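You operate a simulated robot arm through the tools that you are given. There is no shell and no other tool.

You run a simulated two-armed robot. Do the job below in one go: nothing can be reset, and whatever is moved stays where it is left.

## Task
Free the camera, power up, swing yaw to +30, to -30, back to 0, switch off, lock.
Fine: the transit lever frees and locks it; the power lever feeds it; the yaw knob swings it.

The check looks at the end state, three seconds after you hand in, the way a careful person would. Anything else that was tipped, shoved, dropped, spilled or broken makes it a failure.

## Robot
Two 7-joint arms with two-finger parallel grippers on one trunk that stands fixed in place. Base frame: the origin is at the foot of the trunk, x ahead of it, y to its left, z up. Lengths are in m, angles in rad, forces in N, time in s.
The left shoulder is at [-0.082, 0.119, 0.851], the right one opposite. With the tool pointing down near the work surface each hand reaches from about 0.16 to 0.6 m from the base axis, measured 20 degrees to its own side. Payload 3.43 kg a hand.
Tool frame (each hand has its own): the origin (TCP) lies between the finger pads and is the grasp point; the fingertips stand 0.03 m ahead of it; z points along the fingers, y is the line along which they close. The gripper opens to 0.094 m. The fingers are 0.028 m wide and 0.01 m thick; the gripper's body (0.05 by 0.096 m) begins 0.055 m behind the TCP.
Orientation is that of the tool frame in the base frame, as a unit quaternion [w, x, y, z]. With the fingers straight down and closing along the base's y, the tool's x points along the base's -x, its y along +y and its z along -z.

## Interface
- The arms move only by the tool drive_tool. It takes "left_commands", "right_commands" or both (then of equal length, played together; a hand with none holds still); each is a list of rows, each a list of 7 numbers: the shift along the tool's x, y, z in m, then the turn, a rotation vector about the tool's x, y, z in rad, then the finger opening in m, from 0 to 0.094. In form: [[dx, dy, dz, ax, ay, az, grip], ...]. A call has 1 to 20 rows; each row shifts and turns the commanded pose from where the row before left it, along the tool's axes as they then stand. Rows are played at 5 a second. More than 0.05 m and 0.15 rad between two rows, or a gripper value outside its range, and nothing of the call is played. Where a pose cannot be reached the arm comes as near as it can. A force on the tool above 50 N (or 10 N above the force at the start of the call, whichever is more), or a blocked arm, ends the call early, and 0.2 s more pass. Each finger travels about 0.153 m/s and halts on what it meets, pressing with about 23 N; the grip force reading is that of the motor and also rises with nothing between the fingers. The clock runs only during rows and for 0.2 s after the last one: add rows that do not move to give the fingers time. The reply holds the time, the measured pose of the TCP, the force on the tool along the base axes, the opening and the grip force, in the units named above and with some noise, with the torque about the TCP (base axes, N m) and any sound that the robot's microphone picked up.
- Cameras (640 x 400 px; columns grow to the right, rows downward): "scene" is now at [0.0215, -0.0289, 1.552]; the picture's right is [-0.40, -0.92, 0.00], its down [-0.75, 0.33, -0.57] and it looks along [0.52, -0.23, -0.82] (base axes); focal length 316 px, centre (320, 200). "left" rides on the left gripper at [0.076, -0.014, -0.102] in its tool frame; the picture's right is [0.18, 0.98, 0.00], its down [-0.75, 0.14, -0.64] and it looks along [-0.63, 0.12, 0.77] (tool axes); focal length 243 px, centre (320, 200). "right" rides on the right gripper at [0.076, 0.014, -0.102] in its tool frame; the picture's right is [-0.18, 0.98, 0.00], its down [-0.75, -0.14, -0.64] and it looks along [-0.63, -0.12, 0.77] (tool axes); focal length 243 px, centre (320, 200). There is no depth. A picture from a camera that has moved, and an enlarged one, comes with that camera's place and axes in the base frame and with its lens.
- capture(camera): a new picture of that camera. The clock stands still meanwhile.
- raise_lower(by): slides the trunk up (or, below 0, down) by that many m; the arms and the scene camera ride with it, the base frame stays. It gives what a move gives, with no picture.
- turn_head(pan, tilt): turns the head with the scene camera to pan (to the left, within 2.496 rad either way) and tilt (down, from -0.506 to 1.204), counted from straight ahead of the robot. It gives what a move gives.
- inspect(camera, box): a new picture of the part [left, top, right, bottom] of that camera's present view, enlarged. The clock stands still meanwhile.
- sign_off(): hands the job in; it is judged then, once.

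Places have to be worked out from the pictures, the camera data and where the tool is seen. Open the grippers and draw the arms clear of the work before you hand the job in, unless the task says otherwise.

The tools are called as a command line: name --argument value ..., lists and objects as JSON in quotes. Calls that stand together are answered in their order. drive_tool: Moves the arms, as the interface text tells. Its arguments: {"type":"object","properties":{"left_commands":{"type":"array"},"right_commands":{"type":"array"}},"required":[]} The other tools are called the same way: raise_lower (by) slides the trunk up or down; turn_head (pan, tilt) turns the head that bears the scene camera; capture (camera) takes a picture; inspect (camera, box) takes an enlarged picture of a part of a camera's view; sign_off () hands the job in.

At the start:

```text
t: 0.0
left_position: [0.297, -0.0195, 1.0622]
left_tcp_rot: [0.0, 0.0, 1.0, 0.0]
left_ft_force: [0.7, 0.0, 0.4]
left_ft_torque: [0.01, 0.01, -0.01]
left_gripper_width: 0.0939
left_gripper_force: 0.0
right_position: [0.2796, -0.4309, 1.0829]
right_tcp_rot: [0.0, 0.0, 1.0, 0.0]
right_ft_force: [0.6, -1.0, -0.4]
right_ft_torque: [-0.01, 0.0, 0.01]
right_gripper_width: 0.094
right_gripper_force: 0.0
trunk travel left (down, up): [-0.275, 0.06]
head pan, tilt: [-0.41, 0.963]
```

scene: 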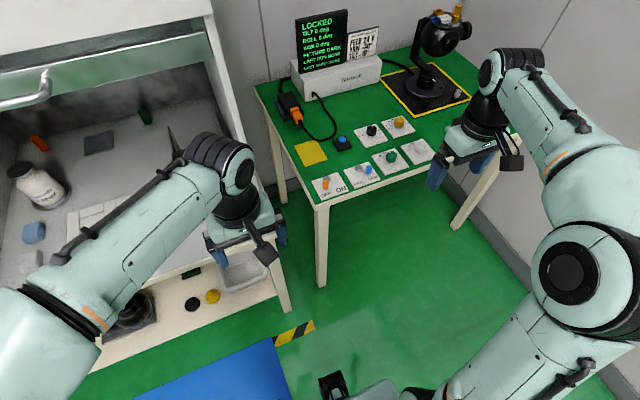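
right: 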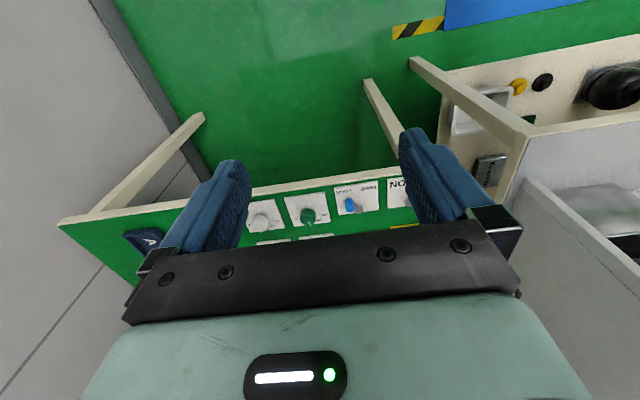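
left: 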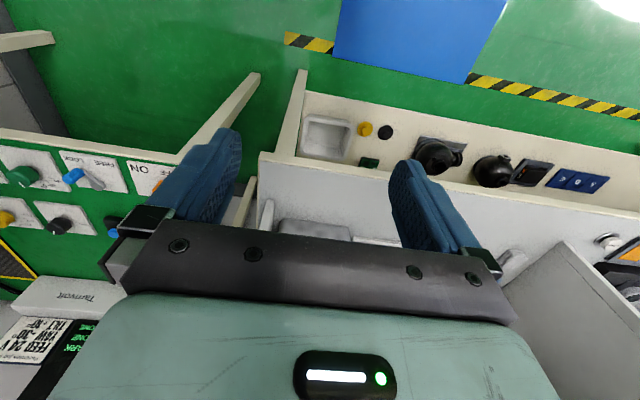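

The scene shows a green table with a control panel, display and the camera. I'll enlarge the display and panel to read the labels first.

inspect --camera "scene" --box '[280, 0, 400, 75]'

inspect --camera "scene" --box '[290, 105, 450, 205]'

inspect --camera "scene" --box '[370, 0, 490, 120]'

inspect --camera "left" --box '[0, 130, 180, 250]'

inspect --camera "right" --box '[230, 160, 430, 250]'

```text
5.33 times, centred on (340, 38) of scene
camera zoom: at [0.0215, -0.0289, 1.552], right [-0.4, -0.92, 0.0], down [-0.75, 0.33, -0.57], along [0.52, -0.23, -0.82], focal length 1688 px, centre (213, 1067)
```

zoom: 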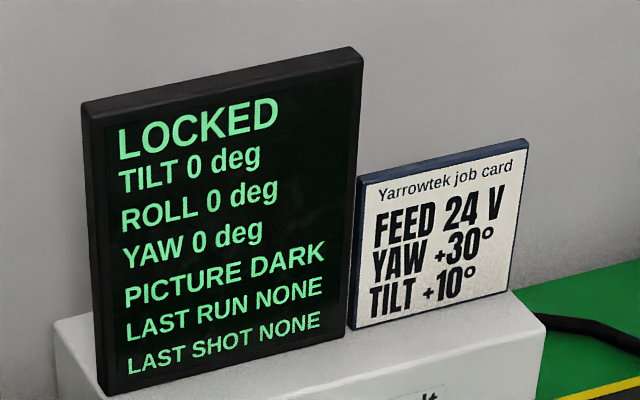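

```text
4.00 times, centred on (370, 155) of scene
camera zoom: at [0.0215, -0.0289, 1.552], right [-0.4, -0.92, 0.0], down [-0.75, 0.33, -0.57], along [0.52, -0.23, -0.82], focal length 1266 px, centre (120, 380)
```

zoom: 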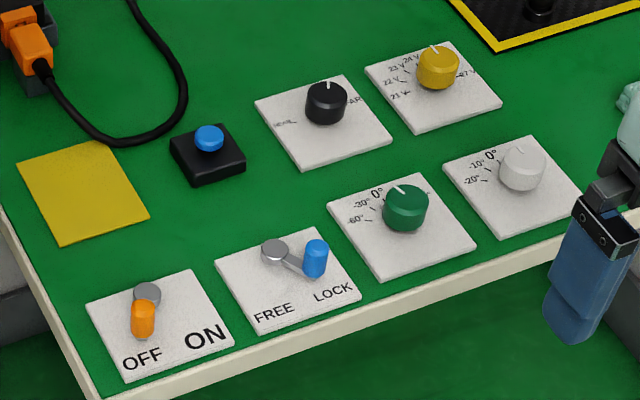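

```text
3.33 times, centred on (430, 60) of scene
camera zoom: at [0.0215, -0.0289, 1.552], right [-0.4, -0.92, 0.0], down [-0.75, 0.33, -0.57], along [0.52, -0.23, -0.82], focal length 1055 px, centre (-47, 667)
```

zoom: 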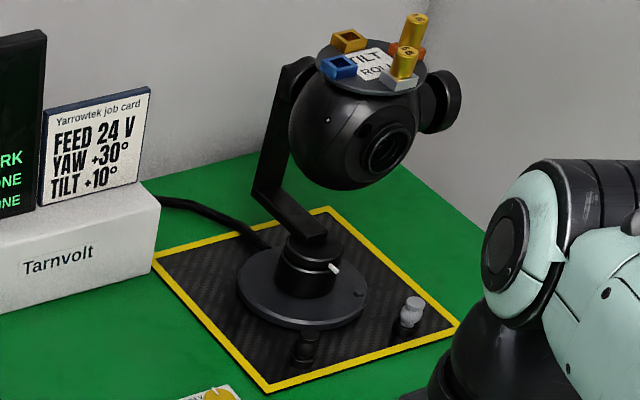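

```text
3.33 times, centred on (90, 190) of left
camera zoom: at [0.2201, -0.0347, 1.164], right [-0.18, 0.98, 0.0], down [0.75, 0.14, 0.64], along [0.63, 0.12, -0.77], focal length 809 px, centre (1087, 233)
```

zoom: 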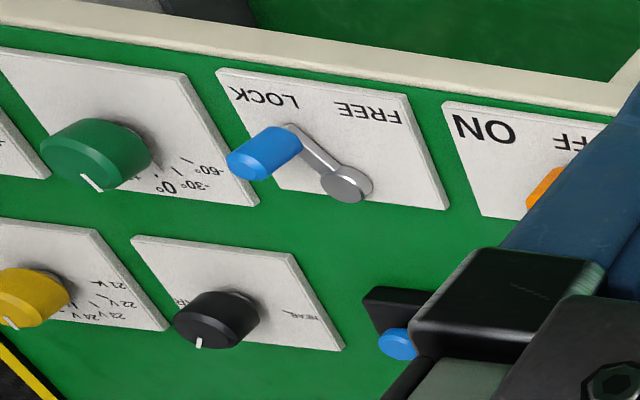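

```text
3.20 times, centred on (330, 205) of right
camera zoom: at [0.2044, -0.4169, 1.1868], right [0.18, 0.98, 0.0], down [0.75, -0.14, 0.64], along [0.63, -0.12, -0.77], focal length 776 px, centre (288, 184)
```

zoom: 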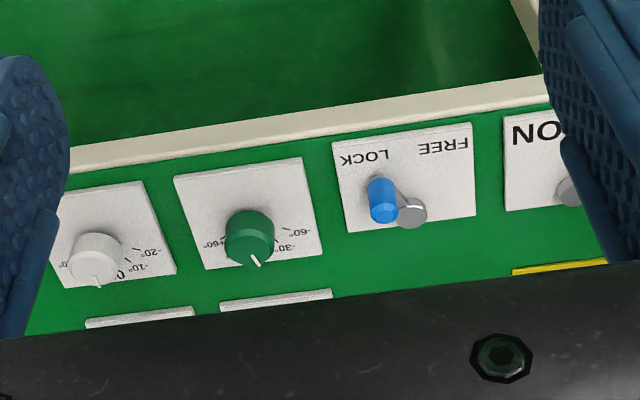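

The panel sits roughly 0.75 m high, with the levers near x≈0.6. I'll zoom in on each control from several cameras to get precise positions.

inspect --camera "scene" --box '[310, 160, 390, 210]'

inspect --camera "scene" --box '[365, 135, 445, 185]'

inspect --camera "right" --box '[330, 175, 410, 225]'

inspect --camera "right" --box '[270, 190, 350, 240]'

inspect --camera "left" --box '[60, 145, 140, 195]'

inspect --camera "scene" --box '[345, 105, 425, 155]'

inspect --camera "scene" --box '[420, 0, 480, 38]'

```text
8.00 times, centred on (350, 185) of scene
camera zoom: at [0.0215, -0.0289, 1.552], right [-0.4, -0.92, 0.0], down [-0.75, 0.33, -0.57], along [0.52, -0.23, -0.82], focal length 2532 px, centre (80, 320)
```

zoom: 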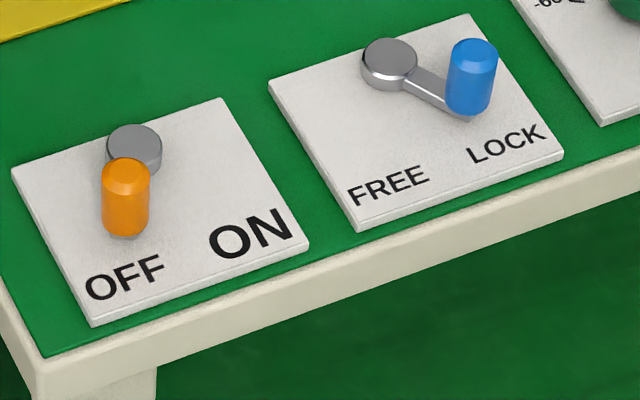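

```text
8.00 times, centred on (405, 160) of scene
camera zoom: at [0.0215, -0.0289, 1.552], right [-0.4, -0.92, 0.0], down [-0.75, 0.33, -0.57], along [0.52, -0.23, -0.82], focal length 2532 px, centre (-360, 520)
```

zoom: 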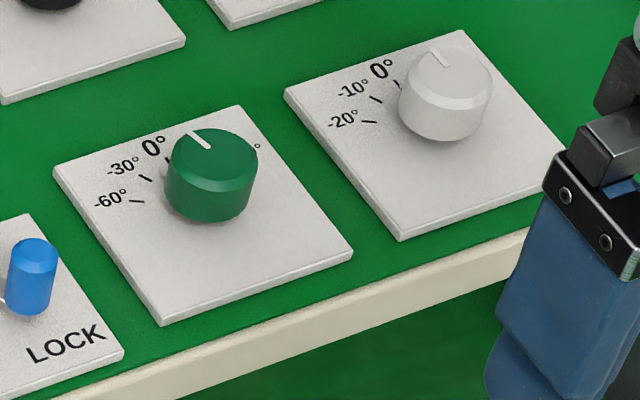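

```text
8.00 times, centred on (370, 200) of right
camera zoom: at [0.2044, -0.4169, 1.1868], right [0.18, 0.98, 0.0], down [0.75, -0.14, 0.64], along [0.63, -0.12, -0.77], focal length 1941 px, centre (-80, 200)
```

zoom: 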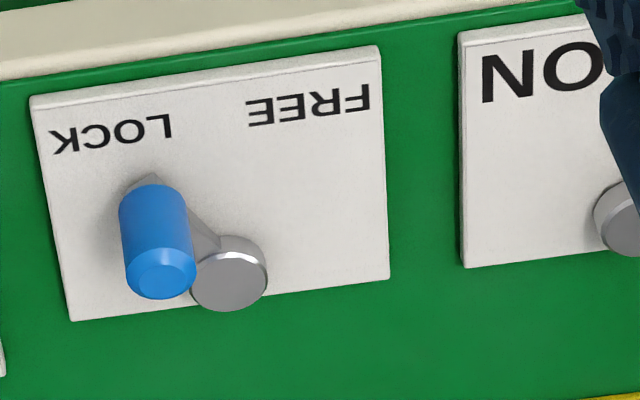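

```text
8.00 times, centred on (310, 215) of right
camera zoom: at [0.2044, -0.4169, 1.1868], right [0.18, 0.98, 0.0], down [0.75, -0.14, 0.64], along [0.63, -0.12, -0.77], focal length 1941 px, centre (400, 80)
```

zoom: 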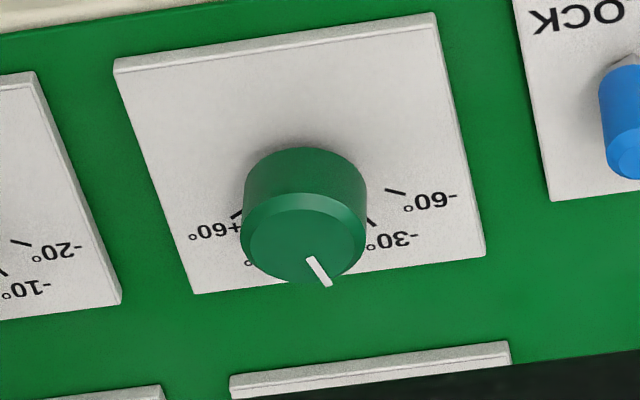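

```text
8.00 times, centred on (100, 170) of left
camera zoom: at [0.2201, -0.0347, 1.164], right [-0.18, 0.98, 0.0], down [0.75, 0.14, 0.64], along [0.63, 0.12, -0.77], focal length 1941 px, centre (2080, 440)
```

zoom: 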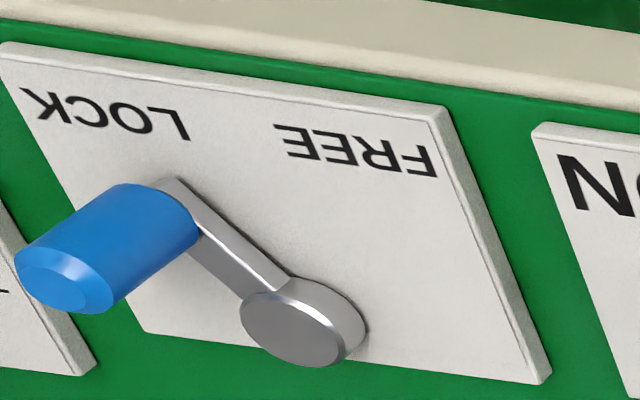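

```text
8.00 times, centred on (385, 130) of scene
camera zoom: at [0.0215, -0.0289, 1.552], right [-0.4, -0.92, 0.0], down [-0.75, 0.33, -0.57], along [0.52, -0.23, -0.82], focal length 2532 px, centre (-200, 760)
```

zoom: 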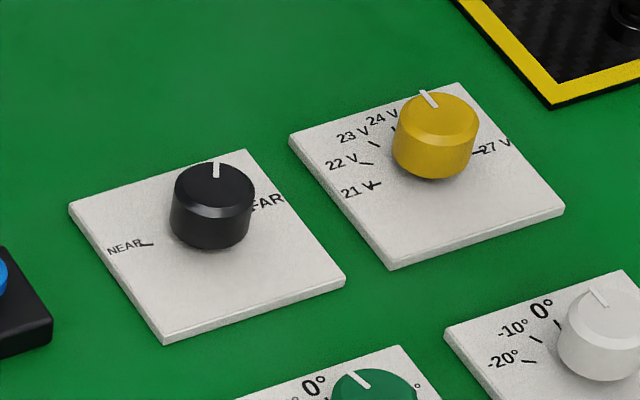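

```text
10.53 times, centred on (450, 19) of scene
camera zoom: at [0.0215, -0.0289, 1.552], right [-0.4, -0.92, 0.0], down [-0.75, 0.33, -0.57], along [0.52, -0.23, -0.82], focal length 3332 px, centre (-1048, 2105)
```

zoom: 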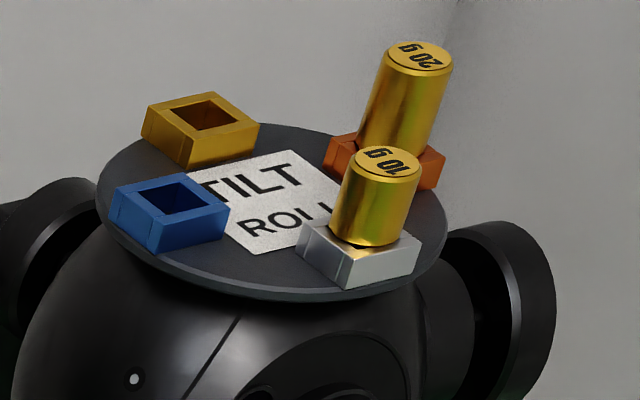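

The yaw dial looks to be 1:1, with 0 facing away, the minus side to my left and the plus side to my right. The levers are cranks with upright handles. I'll turn the left hand so its camera watches the panel, keeping it clear of the work.

drive_tool --left_commands '[[0, 0, 0, 0, 0, 0.145, 0.094], [0, 0, 0, 0, 0, 0.145, 0.094], [0, 0, 0, 0, 0, 0.145, 0.094], [0, 0, 0, 0, 0, 0.145, 0.094], [0, 0, 0, 0, 0, 0.145, 0.094], [0, 0, 0, 0, 0, 0.145, 0.094], [0, 0, 0, 0, -0.14, 0, 0.094], [0, 0, 0, 0, -0.14, 0, 0.094]]'

capture --camera "left"

capture --camera "scene"

```text
t: 1.8
left_position: [0.2956, -0.0191, 1.0627]
left_tcp_rot: [0.127, 0.418, 0.898, -0.059]
left_ft_force: [-0.1, -0.4, 0.6]
left_ft_torque: [-0.01, -0.03, -0.01]
left_gripper_width: 0.094
left_gripper_force: 0.1
right_position: [0.2797, -0.4294, 1.0843]
right_tcp_rot: [0.0, 0.0, 1.0, 0.0]
right_ft_force: [-0.4, 0.1, -0.8]
right_ft_torque: [0.0, 0.01, -0.02]
right_gripper_width: 0.094
right_gripper_force: 0.1
trunk travel left (down, up): [-0.275, 0.06]
head pan, tilt: [-0.41, 0.963]
```

```text
taken
camera left: at [0.2194, 0.0484, 1.1388], right [0.64, 0.77, -0.05], down [0.46, -0.33, 0.83], along [0.62, -0.55, -0.56], focal length 243 px, centre (320, 200)
```

left: 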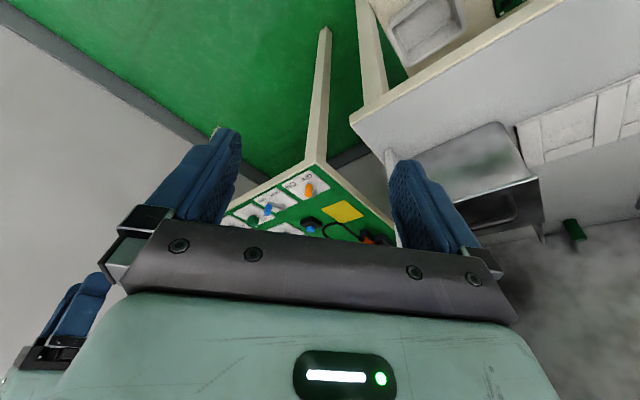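

```text
taken
camera scene: at [0.0213, -0.0287, 1.552], right [-0.4, -0.92, 0.0], down [-0.75, 0.33, -0.57], along [0.52, -0.23, -0.82], focal length 316 px, centre (320, 200)
```

scene: 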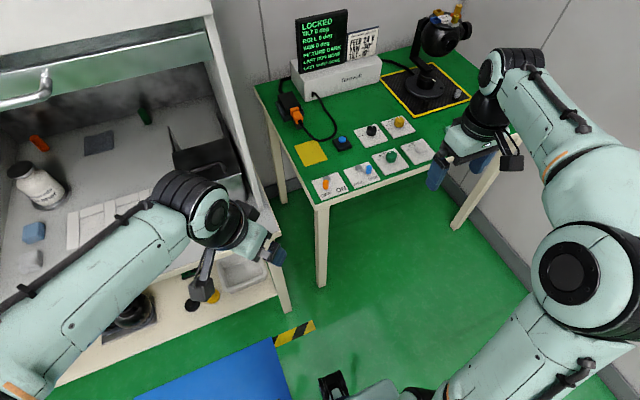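

The left camera now sees the levers low in its frame, so I'll tilt it a bit further forward and turn it slightly more. At the same time I'll start tilting the right hand forward for reach.

drive_tool --left_commands '[[0, 0, 0, 0, -0.14, 0, 0.094], [0, 0, 0, 0, -0.14, 0, 0.094], [0, 0, 0, 0, -0.1, 0, 0.094], [0, 0, 0, 0, 0, 0.12, 0.094], [0, 0, 0, 0, 0, 0.12, 0.094], [0, 0, 0, 0, 0, 0, 0.094]]' --right_commands '[[0, 0, 0, 0, -0.14, 0, 0.04], [0, 0, 0, 0, -0.14, 0, 0.04], [0, 0, 0, 0, -0.14, 0, 0.04], [0, 0, 0, 0, -0.14, 0, 0.04], [0, 0, 0, 0, -0.14, 0, 0.04], [0, 0, 0, 0, -0.085, 0, 0.04]]'

capture --camera "left"

capture --camera "right"

capture --camera "scene"

```text
t: 3.2
left_position: [0.2959, -0.0201, 1.0617]
left_tcp_rot: [0.308, 0.499, 0.804, -0.101]
left_ft_force: [-0.6, 0.3, -0.3]
left_ft_torque: [-0.01, 0.02, -0.03]
left_gripper_width: 0.0938
left_gripper_force: 0.1
right_position: [0.2795, -0.4319, 1.0822]
right_tcp_rot: [0.383, 0.0, 0.924, 0.0]
right_ft_force: [-0.4, -0.2, 0.1]
right_ft_torque: [0.01, 0.0, 0.01]
right_gripper_width: 0.0401
right_gripper_force: 0.0
trunk travel left (down, up): [-0.275, 0.06]
head pan, tilt: [-0.41, 0.963]
```

```text
taken
camera left: at [0.219, 0.0771, 1.0949], right [0.79, 0.61, 0.03], down [0.1, -0.19, 0.98], along [0.6, -0.77, -0.21], focal length 243 px, centre (320, 200)
```

left: 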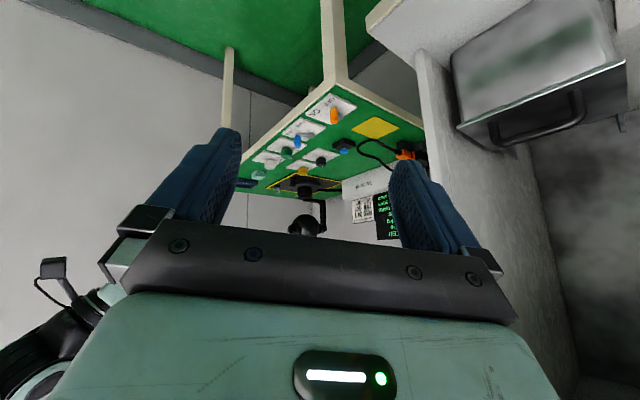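

```text
taken
camera right: at [0.1542, -0.4172, 1.1028], right [0.13, 0.98, 0.13], down [0.08, -0.14, 0.99], along [0.99, -0.12, -0.09], focal length 243 px, centre (320, 200)
```

right: 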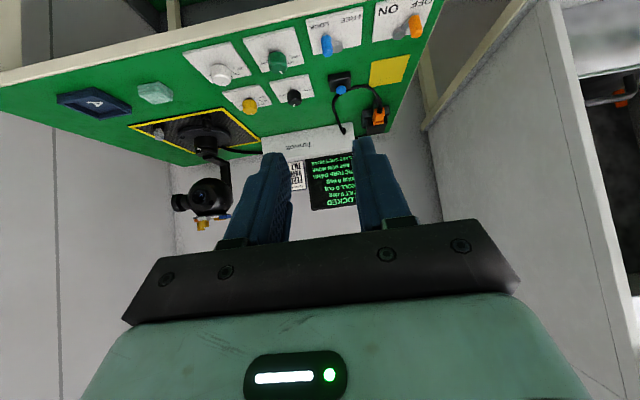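

```text
taken
camera scene: at [0.0214, -0.0292, 1.5519], right [-0.4, -0.92, 0.0], down [-0.75, 0.33, -0.57], along [0.52, -0.23, -0.82], focal length 316 px, centre (320, 200)
```

scene: 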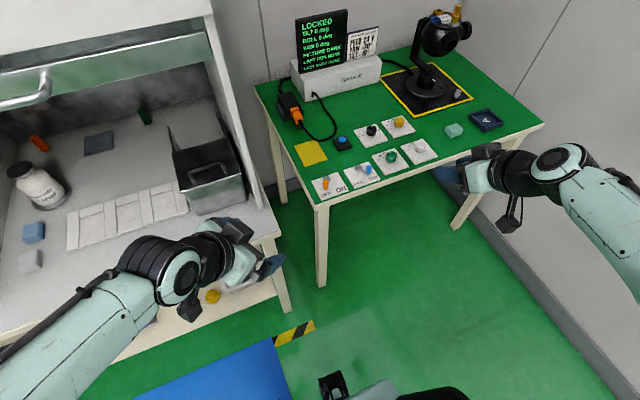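

Both hand cameras now show the whole panel. I'll zoom in on the levers and the yaw knob from the right and left cameras to triangulate them properly.

inspect --camera "right" --box '[240, 0, 440, 110]'

inspect --camera "left" --box '[240, 85, 400, 185]'

inspect --camera "scene" --box '[310, 125, 470, 215]'

```text
3.20 times, centred on (340, 55) of right
camera zoom: at [0.1542, -0.4172, 1.1028], right [0.13, 0.98, 0.13], down [0.08, -0.14, 0.99], along [0.99, -0.12, -0.09], focal length 776 px, centre (256, 664)
```

zoom: 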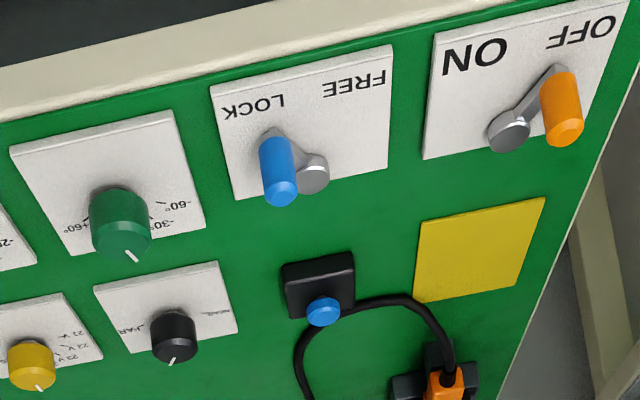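

```text
4.00 times, centred on (320, 135) of left
camera zoom: at [0.219, 0.0771, 1.0949], right [0.79, 0.61, 0.03], down [0.1, -0.19, 0.98], along [0.6, -0.77, -0.21], focal length 970 px, centre (320, 460)
```

zoom: 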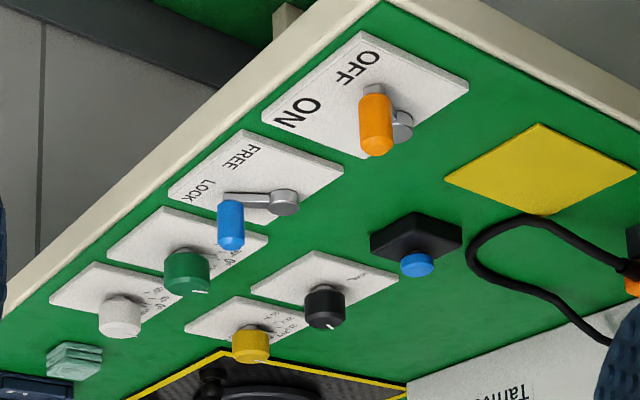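

```text
4.00 times, centred on (390, 170) of scene
camera zoom: at [0.0214, -0.0292, 1.5519], right [-0.4, -0.92, 0.0], down [-0.75, 0.33, -0.57], along [0.52, -0.23, -0.82], focal length 1266 px, centre (40, 320)
```

zoom: 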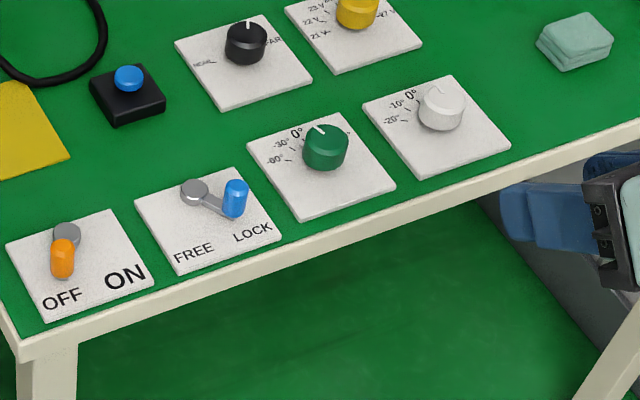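

Triangulation puts the plates at z≈0.784. The lock handle is at about (0.542, -0.418, top 0.821) with its pivot at (0.5695, -0.398), the power handle is at (0.5405, -0.273), and the yaw knob is at (0.564, -0.511, top 0.812). I'll bring the right hand, tilted 45° and part closed, above the lock handle and check.

drive_tool --right_commands '[[-0.00874, 0.00206, 0.04147, 0, 0, 0, 0.038], [-0.00874, 0.00206, 0.04147, 0, 0, 0, 0.038], [-0.00874, 0.00206, 0.04147, 0, 0, 0, 0.038], [-0.00874, 0.00206, 0.04147, 0, 0, 0, 0.038], [-0.00874, 0.00206, 0.04147, 0, 0, 0, 0.038], [-0.00874, 0.00206, 0.04147, 0, 0, 0, 0.038], [-0.00874, 0.00206, 0.04147, 0, 0, 0, 0.038], [0, 0, 0, 0, 0, 0, 0.038]]'

capture --camera "scene"

capture --camera "left"

capture --camera "right"

```text
t: 5.0
left_position: [0.2962, -0.0193, 1.0615]
left_tcp_rot: [0.309, 0.498, 0.804, -0.1]
left_ft_force: [0.5, -0.4, 0.0]
left_ft_torque: [0.0, -0.03, -0.03]
left_gripper_width: 0.094
left_gripper_force: 0.1
right_position: [0.5254, -0.4173, 0.9208]
right_tcp_rot: [0.382, -0.001, 0.924, 0.001]
right_ft_force: [0.0, 0.0, 0.6]
right_ft_torque: [0.0, 0.01, 0.0]
right_gripper_width: 0.0382
right_gripper_force: 0.1
trunk travel left (down, up): [-0.275, 0.06]
head pan, tilt: [-0.41, 0.963]
```

```text
taken
camera scene: at [0.0209, -0.0287, 1.552], right [-0.4, -0.92, 0.0], down [-0.75, 0.33, -0.57], along [0.52, -0.23, -0.82], focal length 316 px, centre (320, 200)
```

scene: 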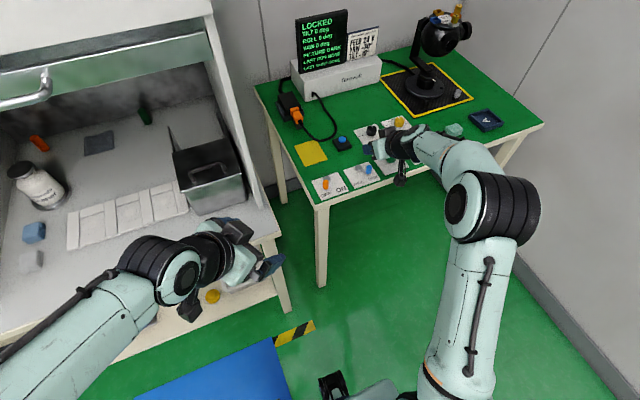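

```text
taken
camera left: at [0.2185, 0.0773, 1.0949], right [0.79, 0.61, 0.03], down [0.1, -0.19, 0.98], along [0.6, -0.77, -0.21], focal length 243 px, centre (320, 200)
```

left: 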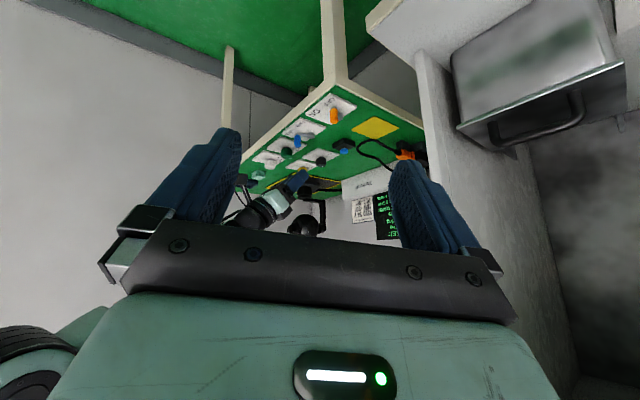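

```text
taken
camera right: at [0.4001, -0.4035, 0.9402], right [0.13, 0.98, 0.13], down [0.08, -0.14, 0.99], along [0.99, -0.12, -0.1], focal length 243 px, centre (320, 200)
```

right: 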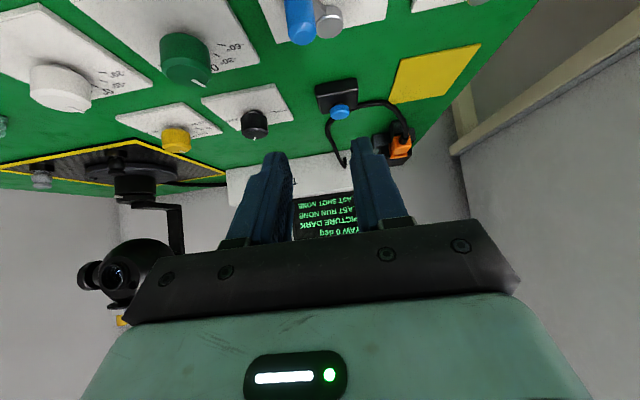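

The reach is fine. I'll zoom in on the fingers relative to the lock handle.

inspect --camera "scene" --box '[340, 110, 420, 190]'

inspect --camera "left" --box '[240, 110, 340, 200]'

inspect --camera "right" --box '[200, 0, 440, 150]'

```text
5.00 times, centred on (380, 150) of scene
camera zoom: at [0.0209, -0.0287, 1.552], right [-0.4, -0.92, 0.0], down [-0.75, 0.33, -0.57], along [0.52, -0.23, -0.82], focal length 1583 px, centre (20, 450)
```

zoom: 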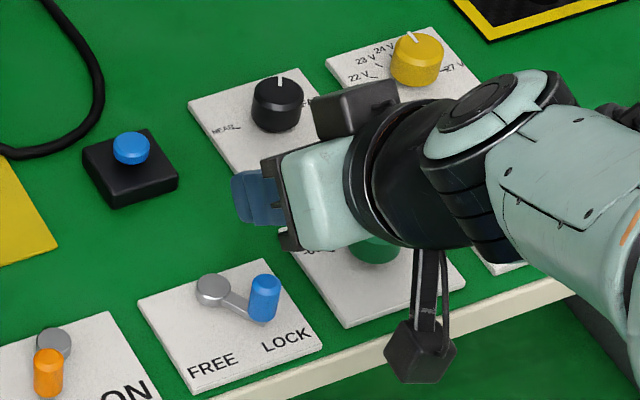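

```text
4.44 times, centred on (290, 155) of left
camera zoom: at [0.2185, 0.0773, 1.0949], right [0.79, 0.61, 0.03], down [0.1, -0.19, 0.98], along [0.6, -0.77, -0.21], focal length 1078 px, centre (453, 400)
```

zoom: 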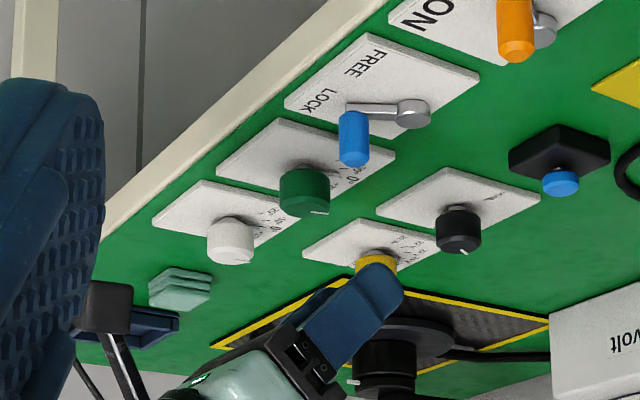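

```text
2.67 times, centred on (320, 75) of right
camera zoom: at [0.4001, -0.4035, 0.9402], right [0.13, 0.98, 0.13], down [0.08, -0.14, 0.99], along [0.99, -0.12, -0.1], focal length 647 px, centre (320, 533)
```

zoom: 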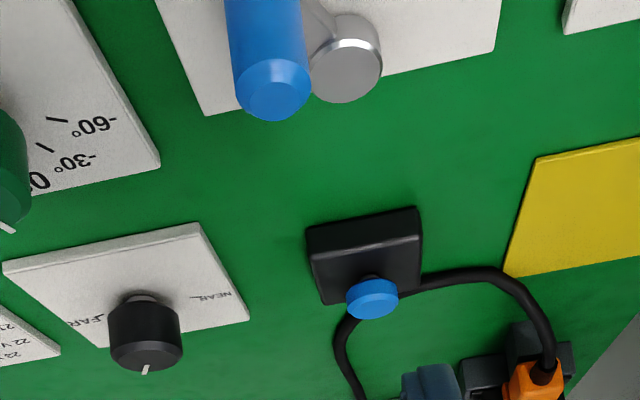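

The closer view confirms the lock handle at (0.542, -0.417), lined up with the hand. I'll go part-way down and check again.

drive_tool --right_commands '[[0.0135, 0, 0.0148, 0, 0, 0, 0.038], [0.0135, 0, 0.0148, 0, 0, 0, 0.038], [0.0135, 0, 0.0148, 0, 0, 0, 0.038], [0, 0, 0, 0, 0, 0, 0.038]]'

inspect --camera "scene" --box '[340, 120, 420, 190]'

inspect --camera "left" --box '[260, 100, 360, 170]'

capture --camera "right"

```text
t: 6.0
left_position: [0.2957, -0.0192, 1.062]
left_tcp_rot: [0.308, 0.499, 0.804, -0.1]
left_ft_force: [0.4, 0.4, -0.6]
left_ft_torque: [-0.04, 0.0, 0.01]
left_gripper_width: 0.0941
left_gripper_force: 0.1
right_position: [0.5299, -0.4174, 0.86]
right_tcp_rot: [0.383, 0.0, 0.924, 0.0]
right_ft_force: [-0.8, 0.0, 0.0]
right_ft_torque: [0.0, 0.02, 0.0]
right_gripper_width: 0.0382
right_gripper_force: 0.1
trunk travel left (down, up): [-0.275, 0.06]
head pan, tilt: [-0.41, 0.963]
```

```text
5.71 times, centred on (380, 155) of scene
camera zoom: at [0.0214, -0.0286, 1.552], right [-0.4, -0.92, 0.0], down [-0.75, 0.33, -0.57], along [0.52, -0.23, -0.82], focal length 1809 px, centre (-23, 457)
```

zoom: 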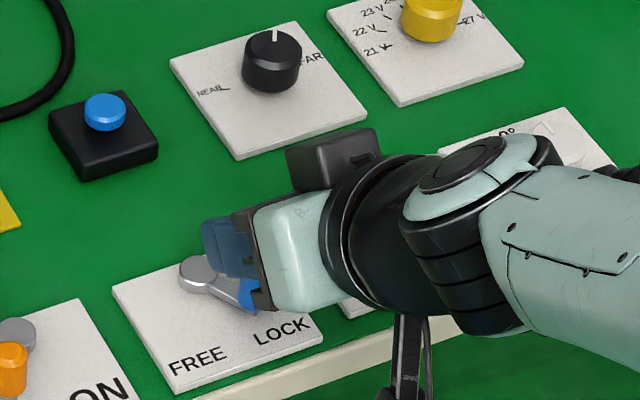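

```text
5.71 times, centred on (310, 135) of left
camera zoom: at [0.2189, 0.0774, 1.0949], right [0.79, 0.61, 0.03], down [0.1, -0.19, 0.98], along [0.6, -0.77, -0.21], focal length 1386 px, centre (377, 571)
```

zoom: 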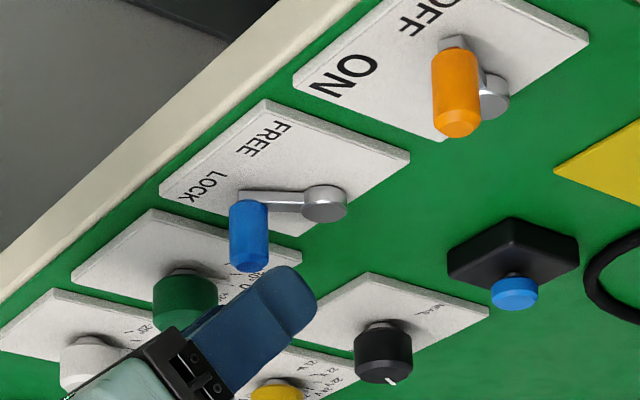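

```text
taken
camera right: at [0.4039, -0.403, 0.8803], right [0.13, 0.98, 0.13], down [0.08, -0.14, 0.99], along [0.99, -0.12, -0.1], focal length 243 px, centre (320, 200)
```

right: 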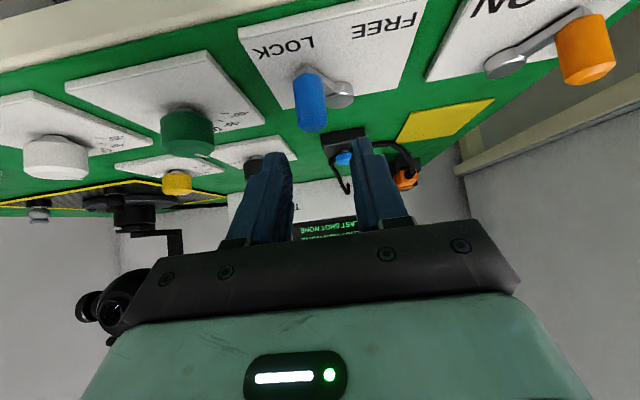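

The handle sits between the two fingers. I'll lower the last 28 mm so the fingers straddle it.

drive_tool --right_commands '[[0.007, 0, 0.0061, 0, 0, 0, 0.038], [0.007, 0, 0.0061, 0, 0, 0, 0.038], [0.007, 0, 0.0061, 0, 0, 0, 0.038], [0, 0, 0, 0, 0, 0, 0.038]]'

inspect --camera "left" --box '[260, 100, 360, 170]'

inspect --camera "right" --box '[200, 50, 440, 220]'

inspect --camera "scene" --box '[340, 130, 420, 190]'

```text
t: 7.0
left_position: [0.2961, -0.0195, 1.0638]
left_tcp_rot: [0.307, 0.499, 0.804, -0.1]
left_ft_force: [0.9, 0.5, -0.4]
left_ft_torque: [0.03, 0.0, 0.01]
left_gripper_width: 0.0939
left_gripper_force: 0.1
right_position: [0.5285, -0.4171, 0.8324]
right_tcp_rot: [0.383, 0.0, 0.924, 0.0]
right_ft_force: [0.0, 0.6, -0.3]
right_ft_torque: [0.03, 0.04, 0.0]
right_gripper_width: 0.0383
right_gripper_force: 0.1
trunk travel left (down, up): [-0.275, 0.06]
head pan, tilt: [-0.41, 0.963]
```

```text
5.71 times, centred on (310, 135) of left
camera zoom: at [0.219, 0.0772, 1.0949], right [0.79, 0.61, 0.03], down [0.1, -0.19, 0.98], along [0.6, -0.77, -0.21], focal length 1386 px, centre (377, 571)
```

zoom: 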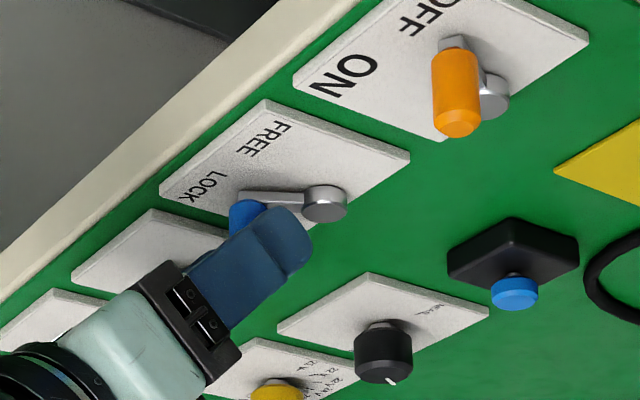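

```text
2.35 times, centred on (320, 135) of right
camera zoom: at [0.4025, -0.4033, 0.8525], right [0.13, 0.98, 0.13], down [0.08, -0.14, 0.99], along [0.99, -0.12, -0.1], focal length 571 px, centre (320, 353)
```

zoom: 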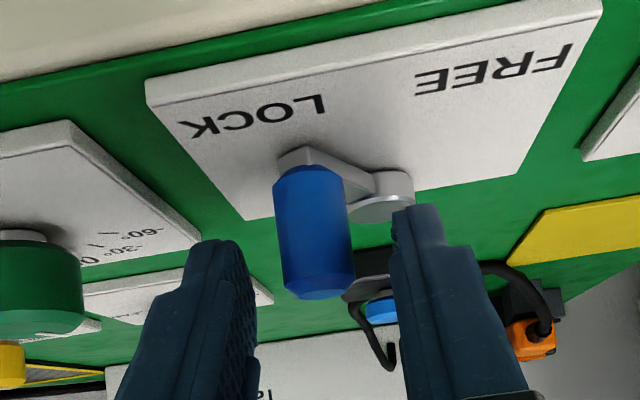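

```text
6.67 times, centred on (380, 160) of scene
camera zoom: at [0.0215, -0.0288, 1.552], right [-0.4, -0.92, 0.0], down [-0.75, 0.33, -0.57], along [0.52, -0.23, -0.82], focal length 2110 px, centre (-80, 467)
```

zoom: 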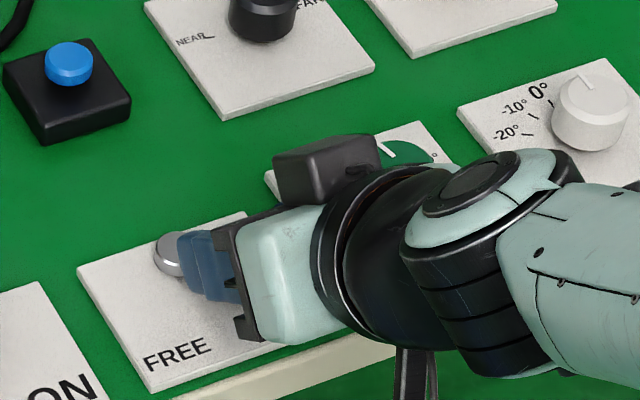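

The fingers straddle the handle clear of the crank and plate. I'll sweep it toward FREE (+y) in small steps.

drive_tool --right_commands '[[0, 0.008, 0, 0, 0, 0, 0.038], [0, 0.008, 0, 0, 0, 0, 0.038], [0, 0.008, 0, 0, 0, 0, 0.038], [0, 0.008, 0, 0, 0, 0, 0.038], [0, 0.008, 0, 0, 0, 0, 0.038], [0, 0, 0, 0, 0, 0, 0.038]]'

inspect --camera "right" --box '[200, 50, 440, 220]'

inspect --camera "scene" --box '[280, 0, 500, 130]'

inspect --camera "left" --box '[260, 100, 360, 170]'

```text
t: 8.4
left_position: [0.2958, -0.0187, 1.062]
left_tcp_rot: [0.308, 0.498, 0.804, -0.1]
left_ft_force: [0.2, 0.3, -0.2]
left_ft_torque: [-0.03, 0.0, 0.01]
left_gripper_width: 0.0943
left_gripper_force: 0.0
right_position: [0.5294, -0.3766, 0.8338]
right_tcp_rot: [0.382, 0.0, 0.924, 0.0]
right_ft_force: [0.1, -0.2, 0.2]
right_ft_torque: [-0.02, 0.0, 0.01]
right_gripper_width: 0.0384
right_gripper_force: 0.4
trunk travel left (down, up): [-0.275, 0.06]
head pan, tilt: [-0.41, 0.963]
```

```text
2.35 times, centred on (320, 135) of right
camera zoom: at [0.4034, -0.3621, 0.8537], right [0.13, 0.98, 0.13], down [0.08, -0.14, 0.99], along [0.99, -0.12, -0.1], focal length 571 px, centre (320, 353)
```

zoom: 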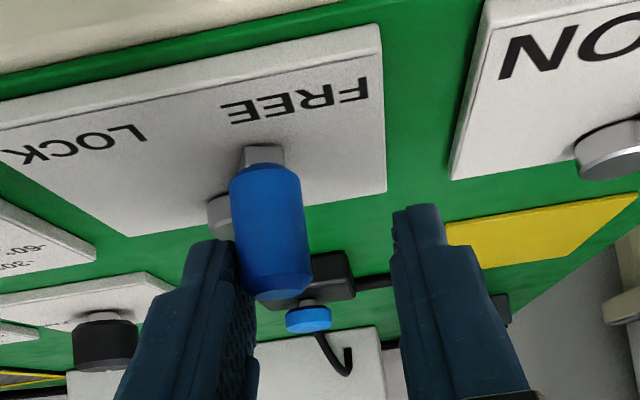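

```text
2.91 times, centred on (390, 65) of scene
camera zoom: at [0.0215, -0.0291, 1.552], right [-0.4, -0.92, 0.0], down [-0.75, 0.33, -0.57], along [0.52, -0.23, -0.82], focal length 921 px, centre (116, 593)
```

zoom: 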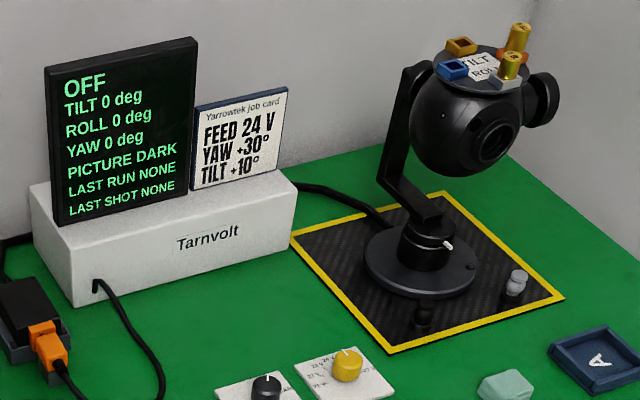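

```text
5.71 times, centred on (310, 135) of left
camera zoom: at [0.219, 0.077, 1.0949], right [0.79, 0.61, 0.03], down [0.1, -0.19, 0.98], along [0.6, -0.77, -0.21], focal length 1386 px, centre (377, 571)
```

zoom: 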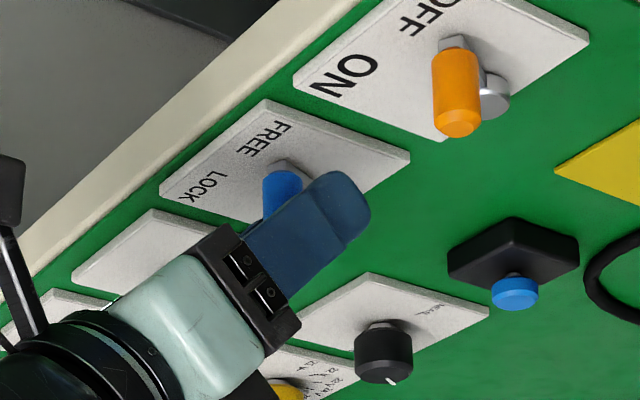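

The display changed from LOCKED to OFF, so the camera is freed. The handle is about 20° past centre, so I'll push it the last few millimetres to its FREE stop.

drive_tool --right_commands '[[0, 0.003, 0, 0, 0, 0, 0.038], [0, 0.003, 0, 0, 0, 0, 0.038], [0, 0.0025, 0, 0, 0, 0, 0.038], [0, 0, 0, 0, 0, 0, 0.038]]'

inspect --camera "right" --box '[200, 50, 440, 220]'

inspect --camera "scene" --box '[280, 0, 500, 130]'

```text
t: 9.4
left_position: [0.2967, -0.0202, 1.0627]
left_tcp_rot: [0.308, 0.499, 0.804, -0.1]
left_ft_force: [-0.1, -0.6, -0.5]
left_ft_torque: [0.02, 0.0, 0.02]
left_gripper_width: 0.094
left_gripper_force: 0.1
right_position: [0.5298, -0.3701, 0.8331]
right_tcp_rot: [0.384, 0.0, 0.924, 0.0]
right_ft_force: [-1.6, -8.3, 2.1]
right_ft_torque: [-0.2, -0.05, -0.11]
right_gripper_width: 0.0428
right_gripper_force: 3.9
trunk travel left (down, up): [-0.275, 0.06]
head pan, tilt: [-0.41, 0.963]
```

```text
2.35 times, centred on (320, 135) of right
camera zoom: at [0.4038, -0.3552, 0.8529], right [0.13, 0.98, 0.13], down [0.08, -0.14, 0.99], along [0.99, -0.12, -0.09], focal length 571 px, centre (320, 353)
```

zoom: 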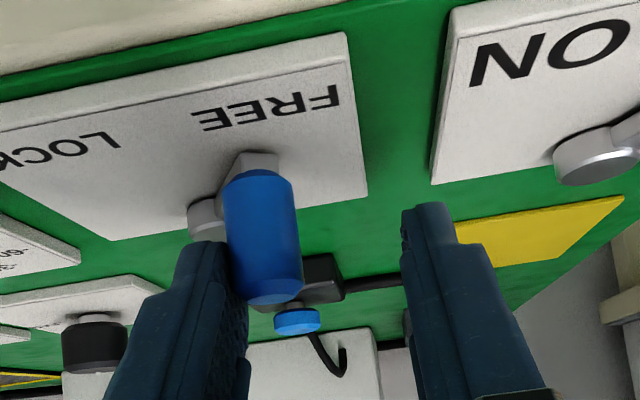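

```text
2.91 times, centred on (390, 65) of scene
camera zoom: at [0.0211, -0.0298, 1.552], right [-0.4, -0.92, 0.0], down [-0.75, 0.33, -0.57], along [0.52, -0.23, -0.82], focal length 921 px, centre (116, 593)
```

zoom: 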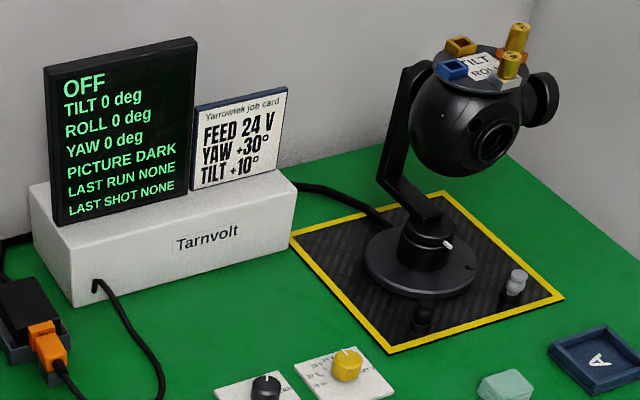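

The lever is against its FREE stop, shown by the light 8 N reading. I'll back off, lift straight up, and move over the power handle.

drive_tool --right_commands '[[0, -0.01, 0, 0, 0, 0, 0.038], [-0.0212, 0, -0.0212, 0, 0, 0, 0.038], [-0.0212, 0, -0.0212, 0, 0, 0, 0.038], [0, 0.0358, 0, 0, 0, 0, 0.038], [0, 0.0358, 0, 0, 0, 0, 0.038], [0.0014, 0.0355, -0.0014, 0, 0, 0, 0.038], [0, 0, 0, 0, 0, 0, 0.038]]'

capture --camera "right"

capture --camera "left"

capture --camera "scene"

```text
t: 11.0
left_position: [0.2953, -0.0199, 1.0632]
left_tcp_rot: [0.308, 0.499, 0.804, -0.1]
left_ft_force: [0.3, -0.1, -0.2]
left_ft_torque: [-0.01, -0.01, 0.0]
left_gripper_width: 0.0943
left_gripper_force: 0.0
right_position: [0.5281, -0.2699, 0.8931]
right_tcp_rot: [0.382, 0.002, 0.924, -0.001]
right_ft_force: [-0.4, -0.3, -0.7]
right_ft_torque: [-0.01, 0.01, 0.0]
right_gripper_width: 0.0379
right_gripper_force: 0.1
trunk travel left (down, up): [-0.275, 0.06]
head pan, tilt: [-0.41, 0.963]
```

```text
taken
camera right: at [0.4019, -0.2555, 0.9128], right [0.13, 0.98, 0.13], down [0.08, -0.14, 0.99], along [0.99, -0.12, -0.1], focal length 243 px, centre (320, 200)
```

right: 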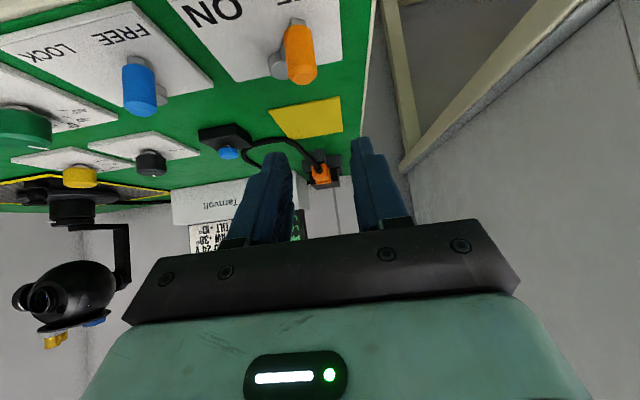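

```text
taken
camera left: at [0.2189, 0.0767, 1.0949], right [0.79, 0.61, 0.03], down [0.1, -0.19, 0.98], along [0.6, -0.77, -0.21], focal length 243 px, centre (320, 200)
```

left: 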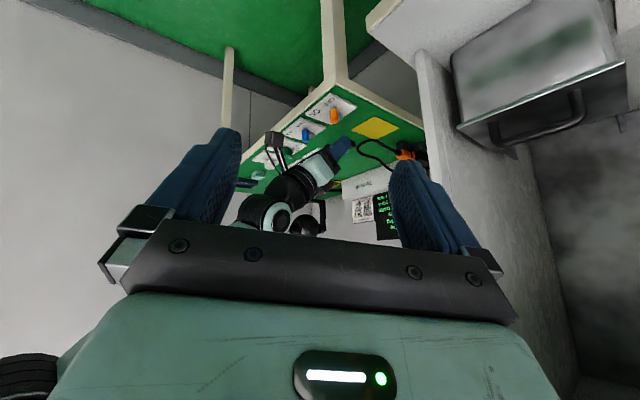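

```text
taken
camera scene: at [0.0214, -0.0296, 1.5519], right [-0.4, -0.92, 0.0], down [-0.75, 0.33, -0.57], along [0.52, -0.23, -0.82], focal length 316 px, centre (320, 200)
```

scene: 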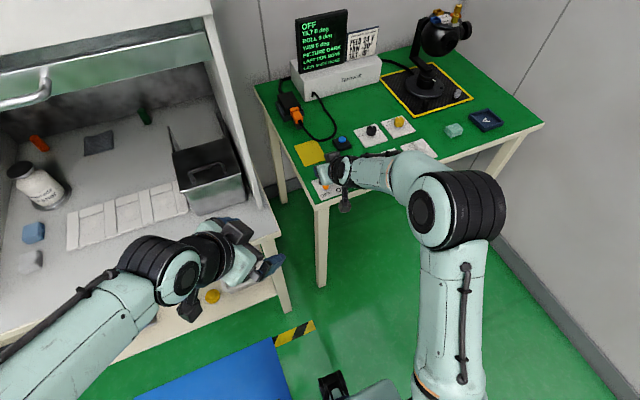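

The power handle is at about (0.543, -0.274), 4 mm off the hand centre. I'll descend around it with a small y correction.

drive_tool --right_commands '[[0.0108, -0.0035, 0.0108, 0, 0, 0, 0.038], [0.0108, 0, 0.0108, 0, 0, 0, 0.038], [0.0108, 0, 0.0108, 0, 0, 0, 0.038], [0.0106, 0, 0.0106, 0, 0, 0, 0.038], [0, 0, 0, 0, 0, 0, 0.038]]'

inspect --camera "right" --box '[200, 50, 440, 220]'

inspect --camera "left" --box '[280, 80, 380, 150]'

```text
t: 12.2
left_position: [0.2951, -0.0193, 1.0618]
left_tcp_rot: [0.307, 0.499, 0.804, -0.099]
left_ft_force: [-0.5, -0.5, 0.8]
left_ft_torque: [-0.01, -0.03, -0.01]
left_gripper_width: 0.0938
left_gripper_force: 0.1
right_position: [0.5274, -0.2734, 0.8333]
right_tcp_rot: [0.383, 0.0, 0.924, 0.0]
right_ft_force: [-0.6, -0.1, -0.7]
right_ft_torque: [0.03, 0.0, -0.03]
right_gripper_width: 0.0381
right_gripper_force: 0.1
trunk travel left (down, up): [-0.275, 0.06]
head pan, tilt: [-0.41, 0.963]
```

```text
2.35 times, centred on (320, 135) of right
camera zoom: at [0.4021, -0.2601, 0.8535], right [0.13, 0.98, 0.13], down [0.08, -0.14, 0.99], along [0.99, -0.12, -0.1], focal length 571 px, centre (320, 353)
```

zoom: 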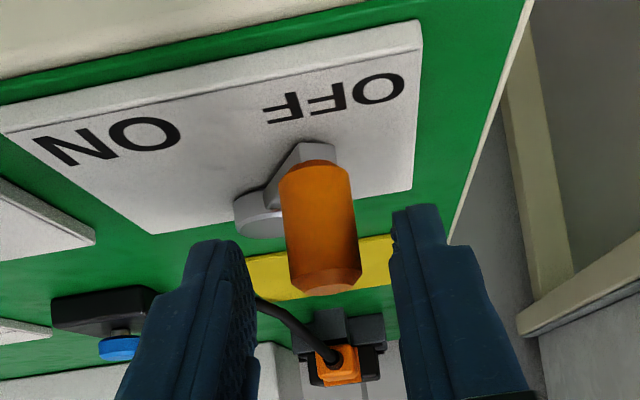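

```text
5.71 times, centred on (330, 115) of left
camera zoom: at [0.2189, 0.0772, 1.0949], right [0.79, 0.61, 0.03], down [0.1, -0.19, 0.98], along [0.6, -0.77, -0.21], focal length 1386 px, centre (263, 686)
```

zoom: 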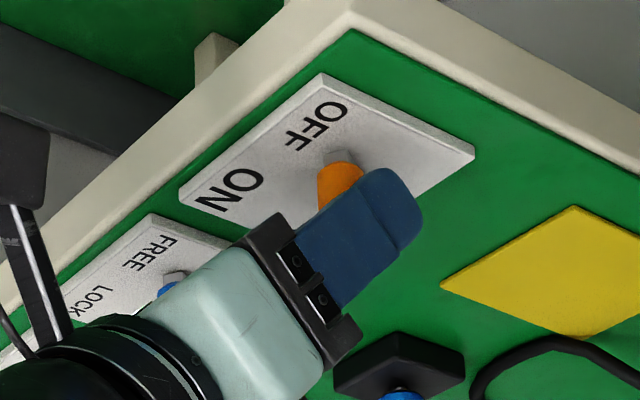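

The orange handle is straddled cleanly. I'll sweep it to ON (-y), slowing for the last bit to the stop.

drive_tool --right_commands '[[0, -0.008, 0, 0, 0, 0, 0.038], [0, -0.008, 0, 0, 0, 0, 0.038], [0, -0.008, 0, 0, 0, 0, 0.038], [0, -0.008, 0, 0, 0, 0, 0.038], [0, -0.008, 0, 0, 0, 0, 0.038], [0, -0.003, 0, 0, 0, 0, 0.038], [0, -0.003, 0, 0, 0, 0, 0.038], [0, 0, 0, 0, 0, 0, 0.038]]'

inspect --camera "right" --box '[200, 50, 440, 220]'

inspect --camera "scene" --box '[280, 0, 500, 130]'

```text
t: 14.0
left_position: [0.2965, -0.0187, 1.0621]
left_tcp_rot: [0.307, 0.499, 0.804, -0.101]
left_ft_force: [0.6, 0.1, -0.3]
left_ft_torque: [0.02, 0.0, 0.0]
left_gripper_width: 0.094
left_gripper_force: 0.0
right_position: [0.5274, -0.3187, 0.8311]
right_tcp_rot: [0.382, -0.001, 0.924, 0.001]
right_ft_force: [1.0, 3.5, -0.7]
right_ft_torque: [0.1, 0.04, 0.05]
right_gripper_width: 0.0405
right_gripper_force: 2.2
trunk travel left (down, up): [-0.275, 0.06]
head pan, tilt: [-0.41, 0.963]
```

```text
2.35 times, centred on (320, 135) of right
camera zoom: at [0.4017, -0.3047, 0.8519], right [0.13, 0.98, 0.13], down [0.08, -0.14, 0.99], along [0.99, -0.12, -0.1], focal length 571 px, centre (320, 353)
```

zoom: 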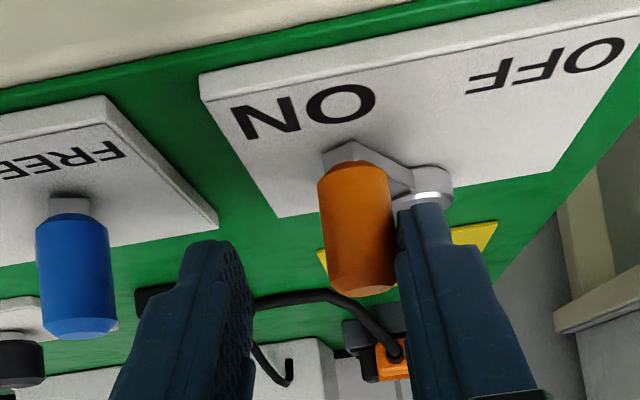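

```text
2.91 times, centred on (390, 65) of scene
camera zoom: at [0.0216, -0.0284, 1.552], right [-0.4, -0.92, 0.0], down [-0.75, 0.33, -0.57], along [0.52, -0.23, -0.82], focal length 921 px, centre (116, 593)
```

zoom: 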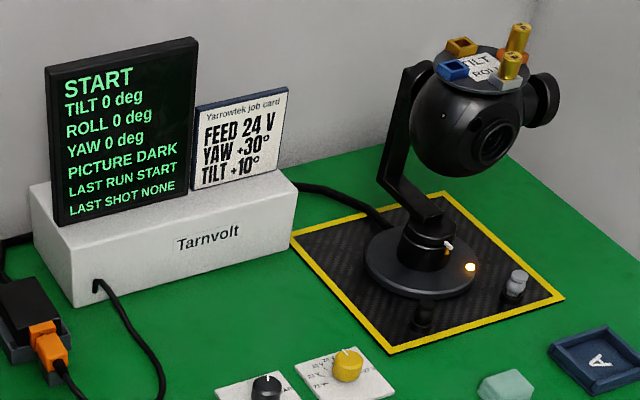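

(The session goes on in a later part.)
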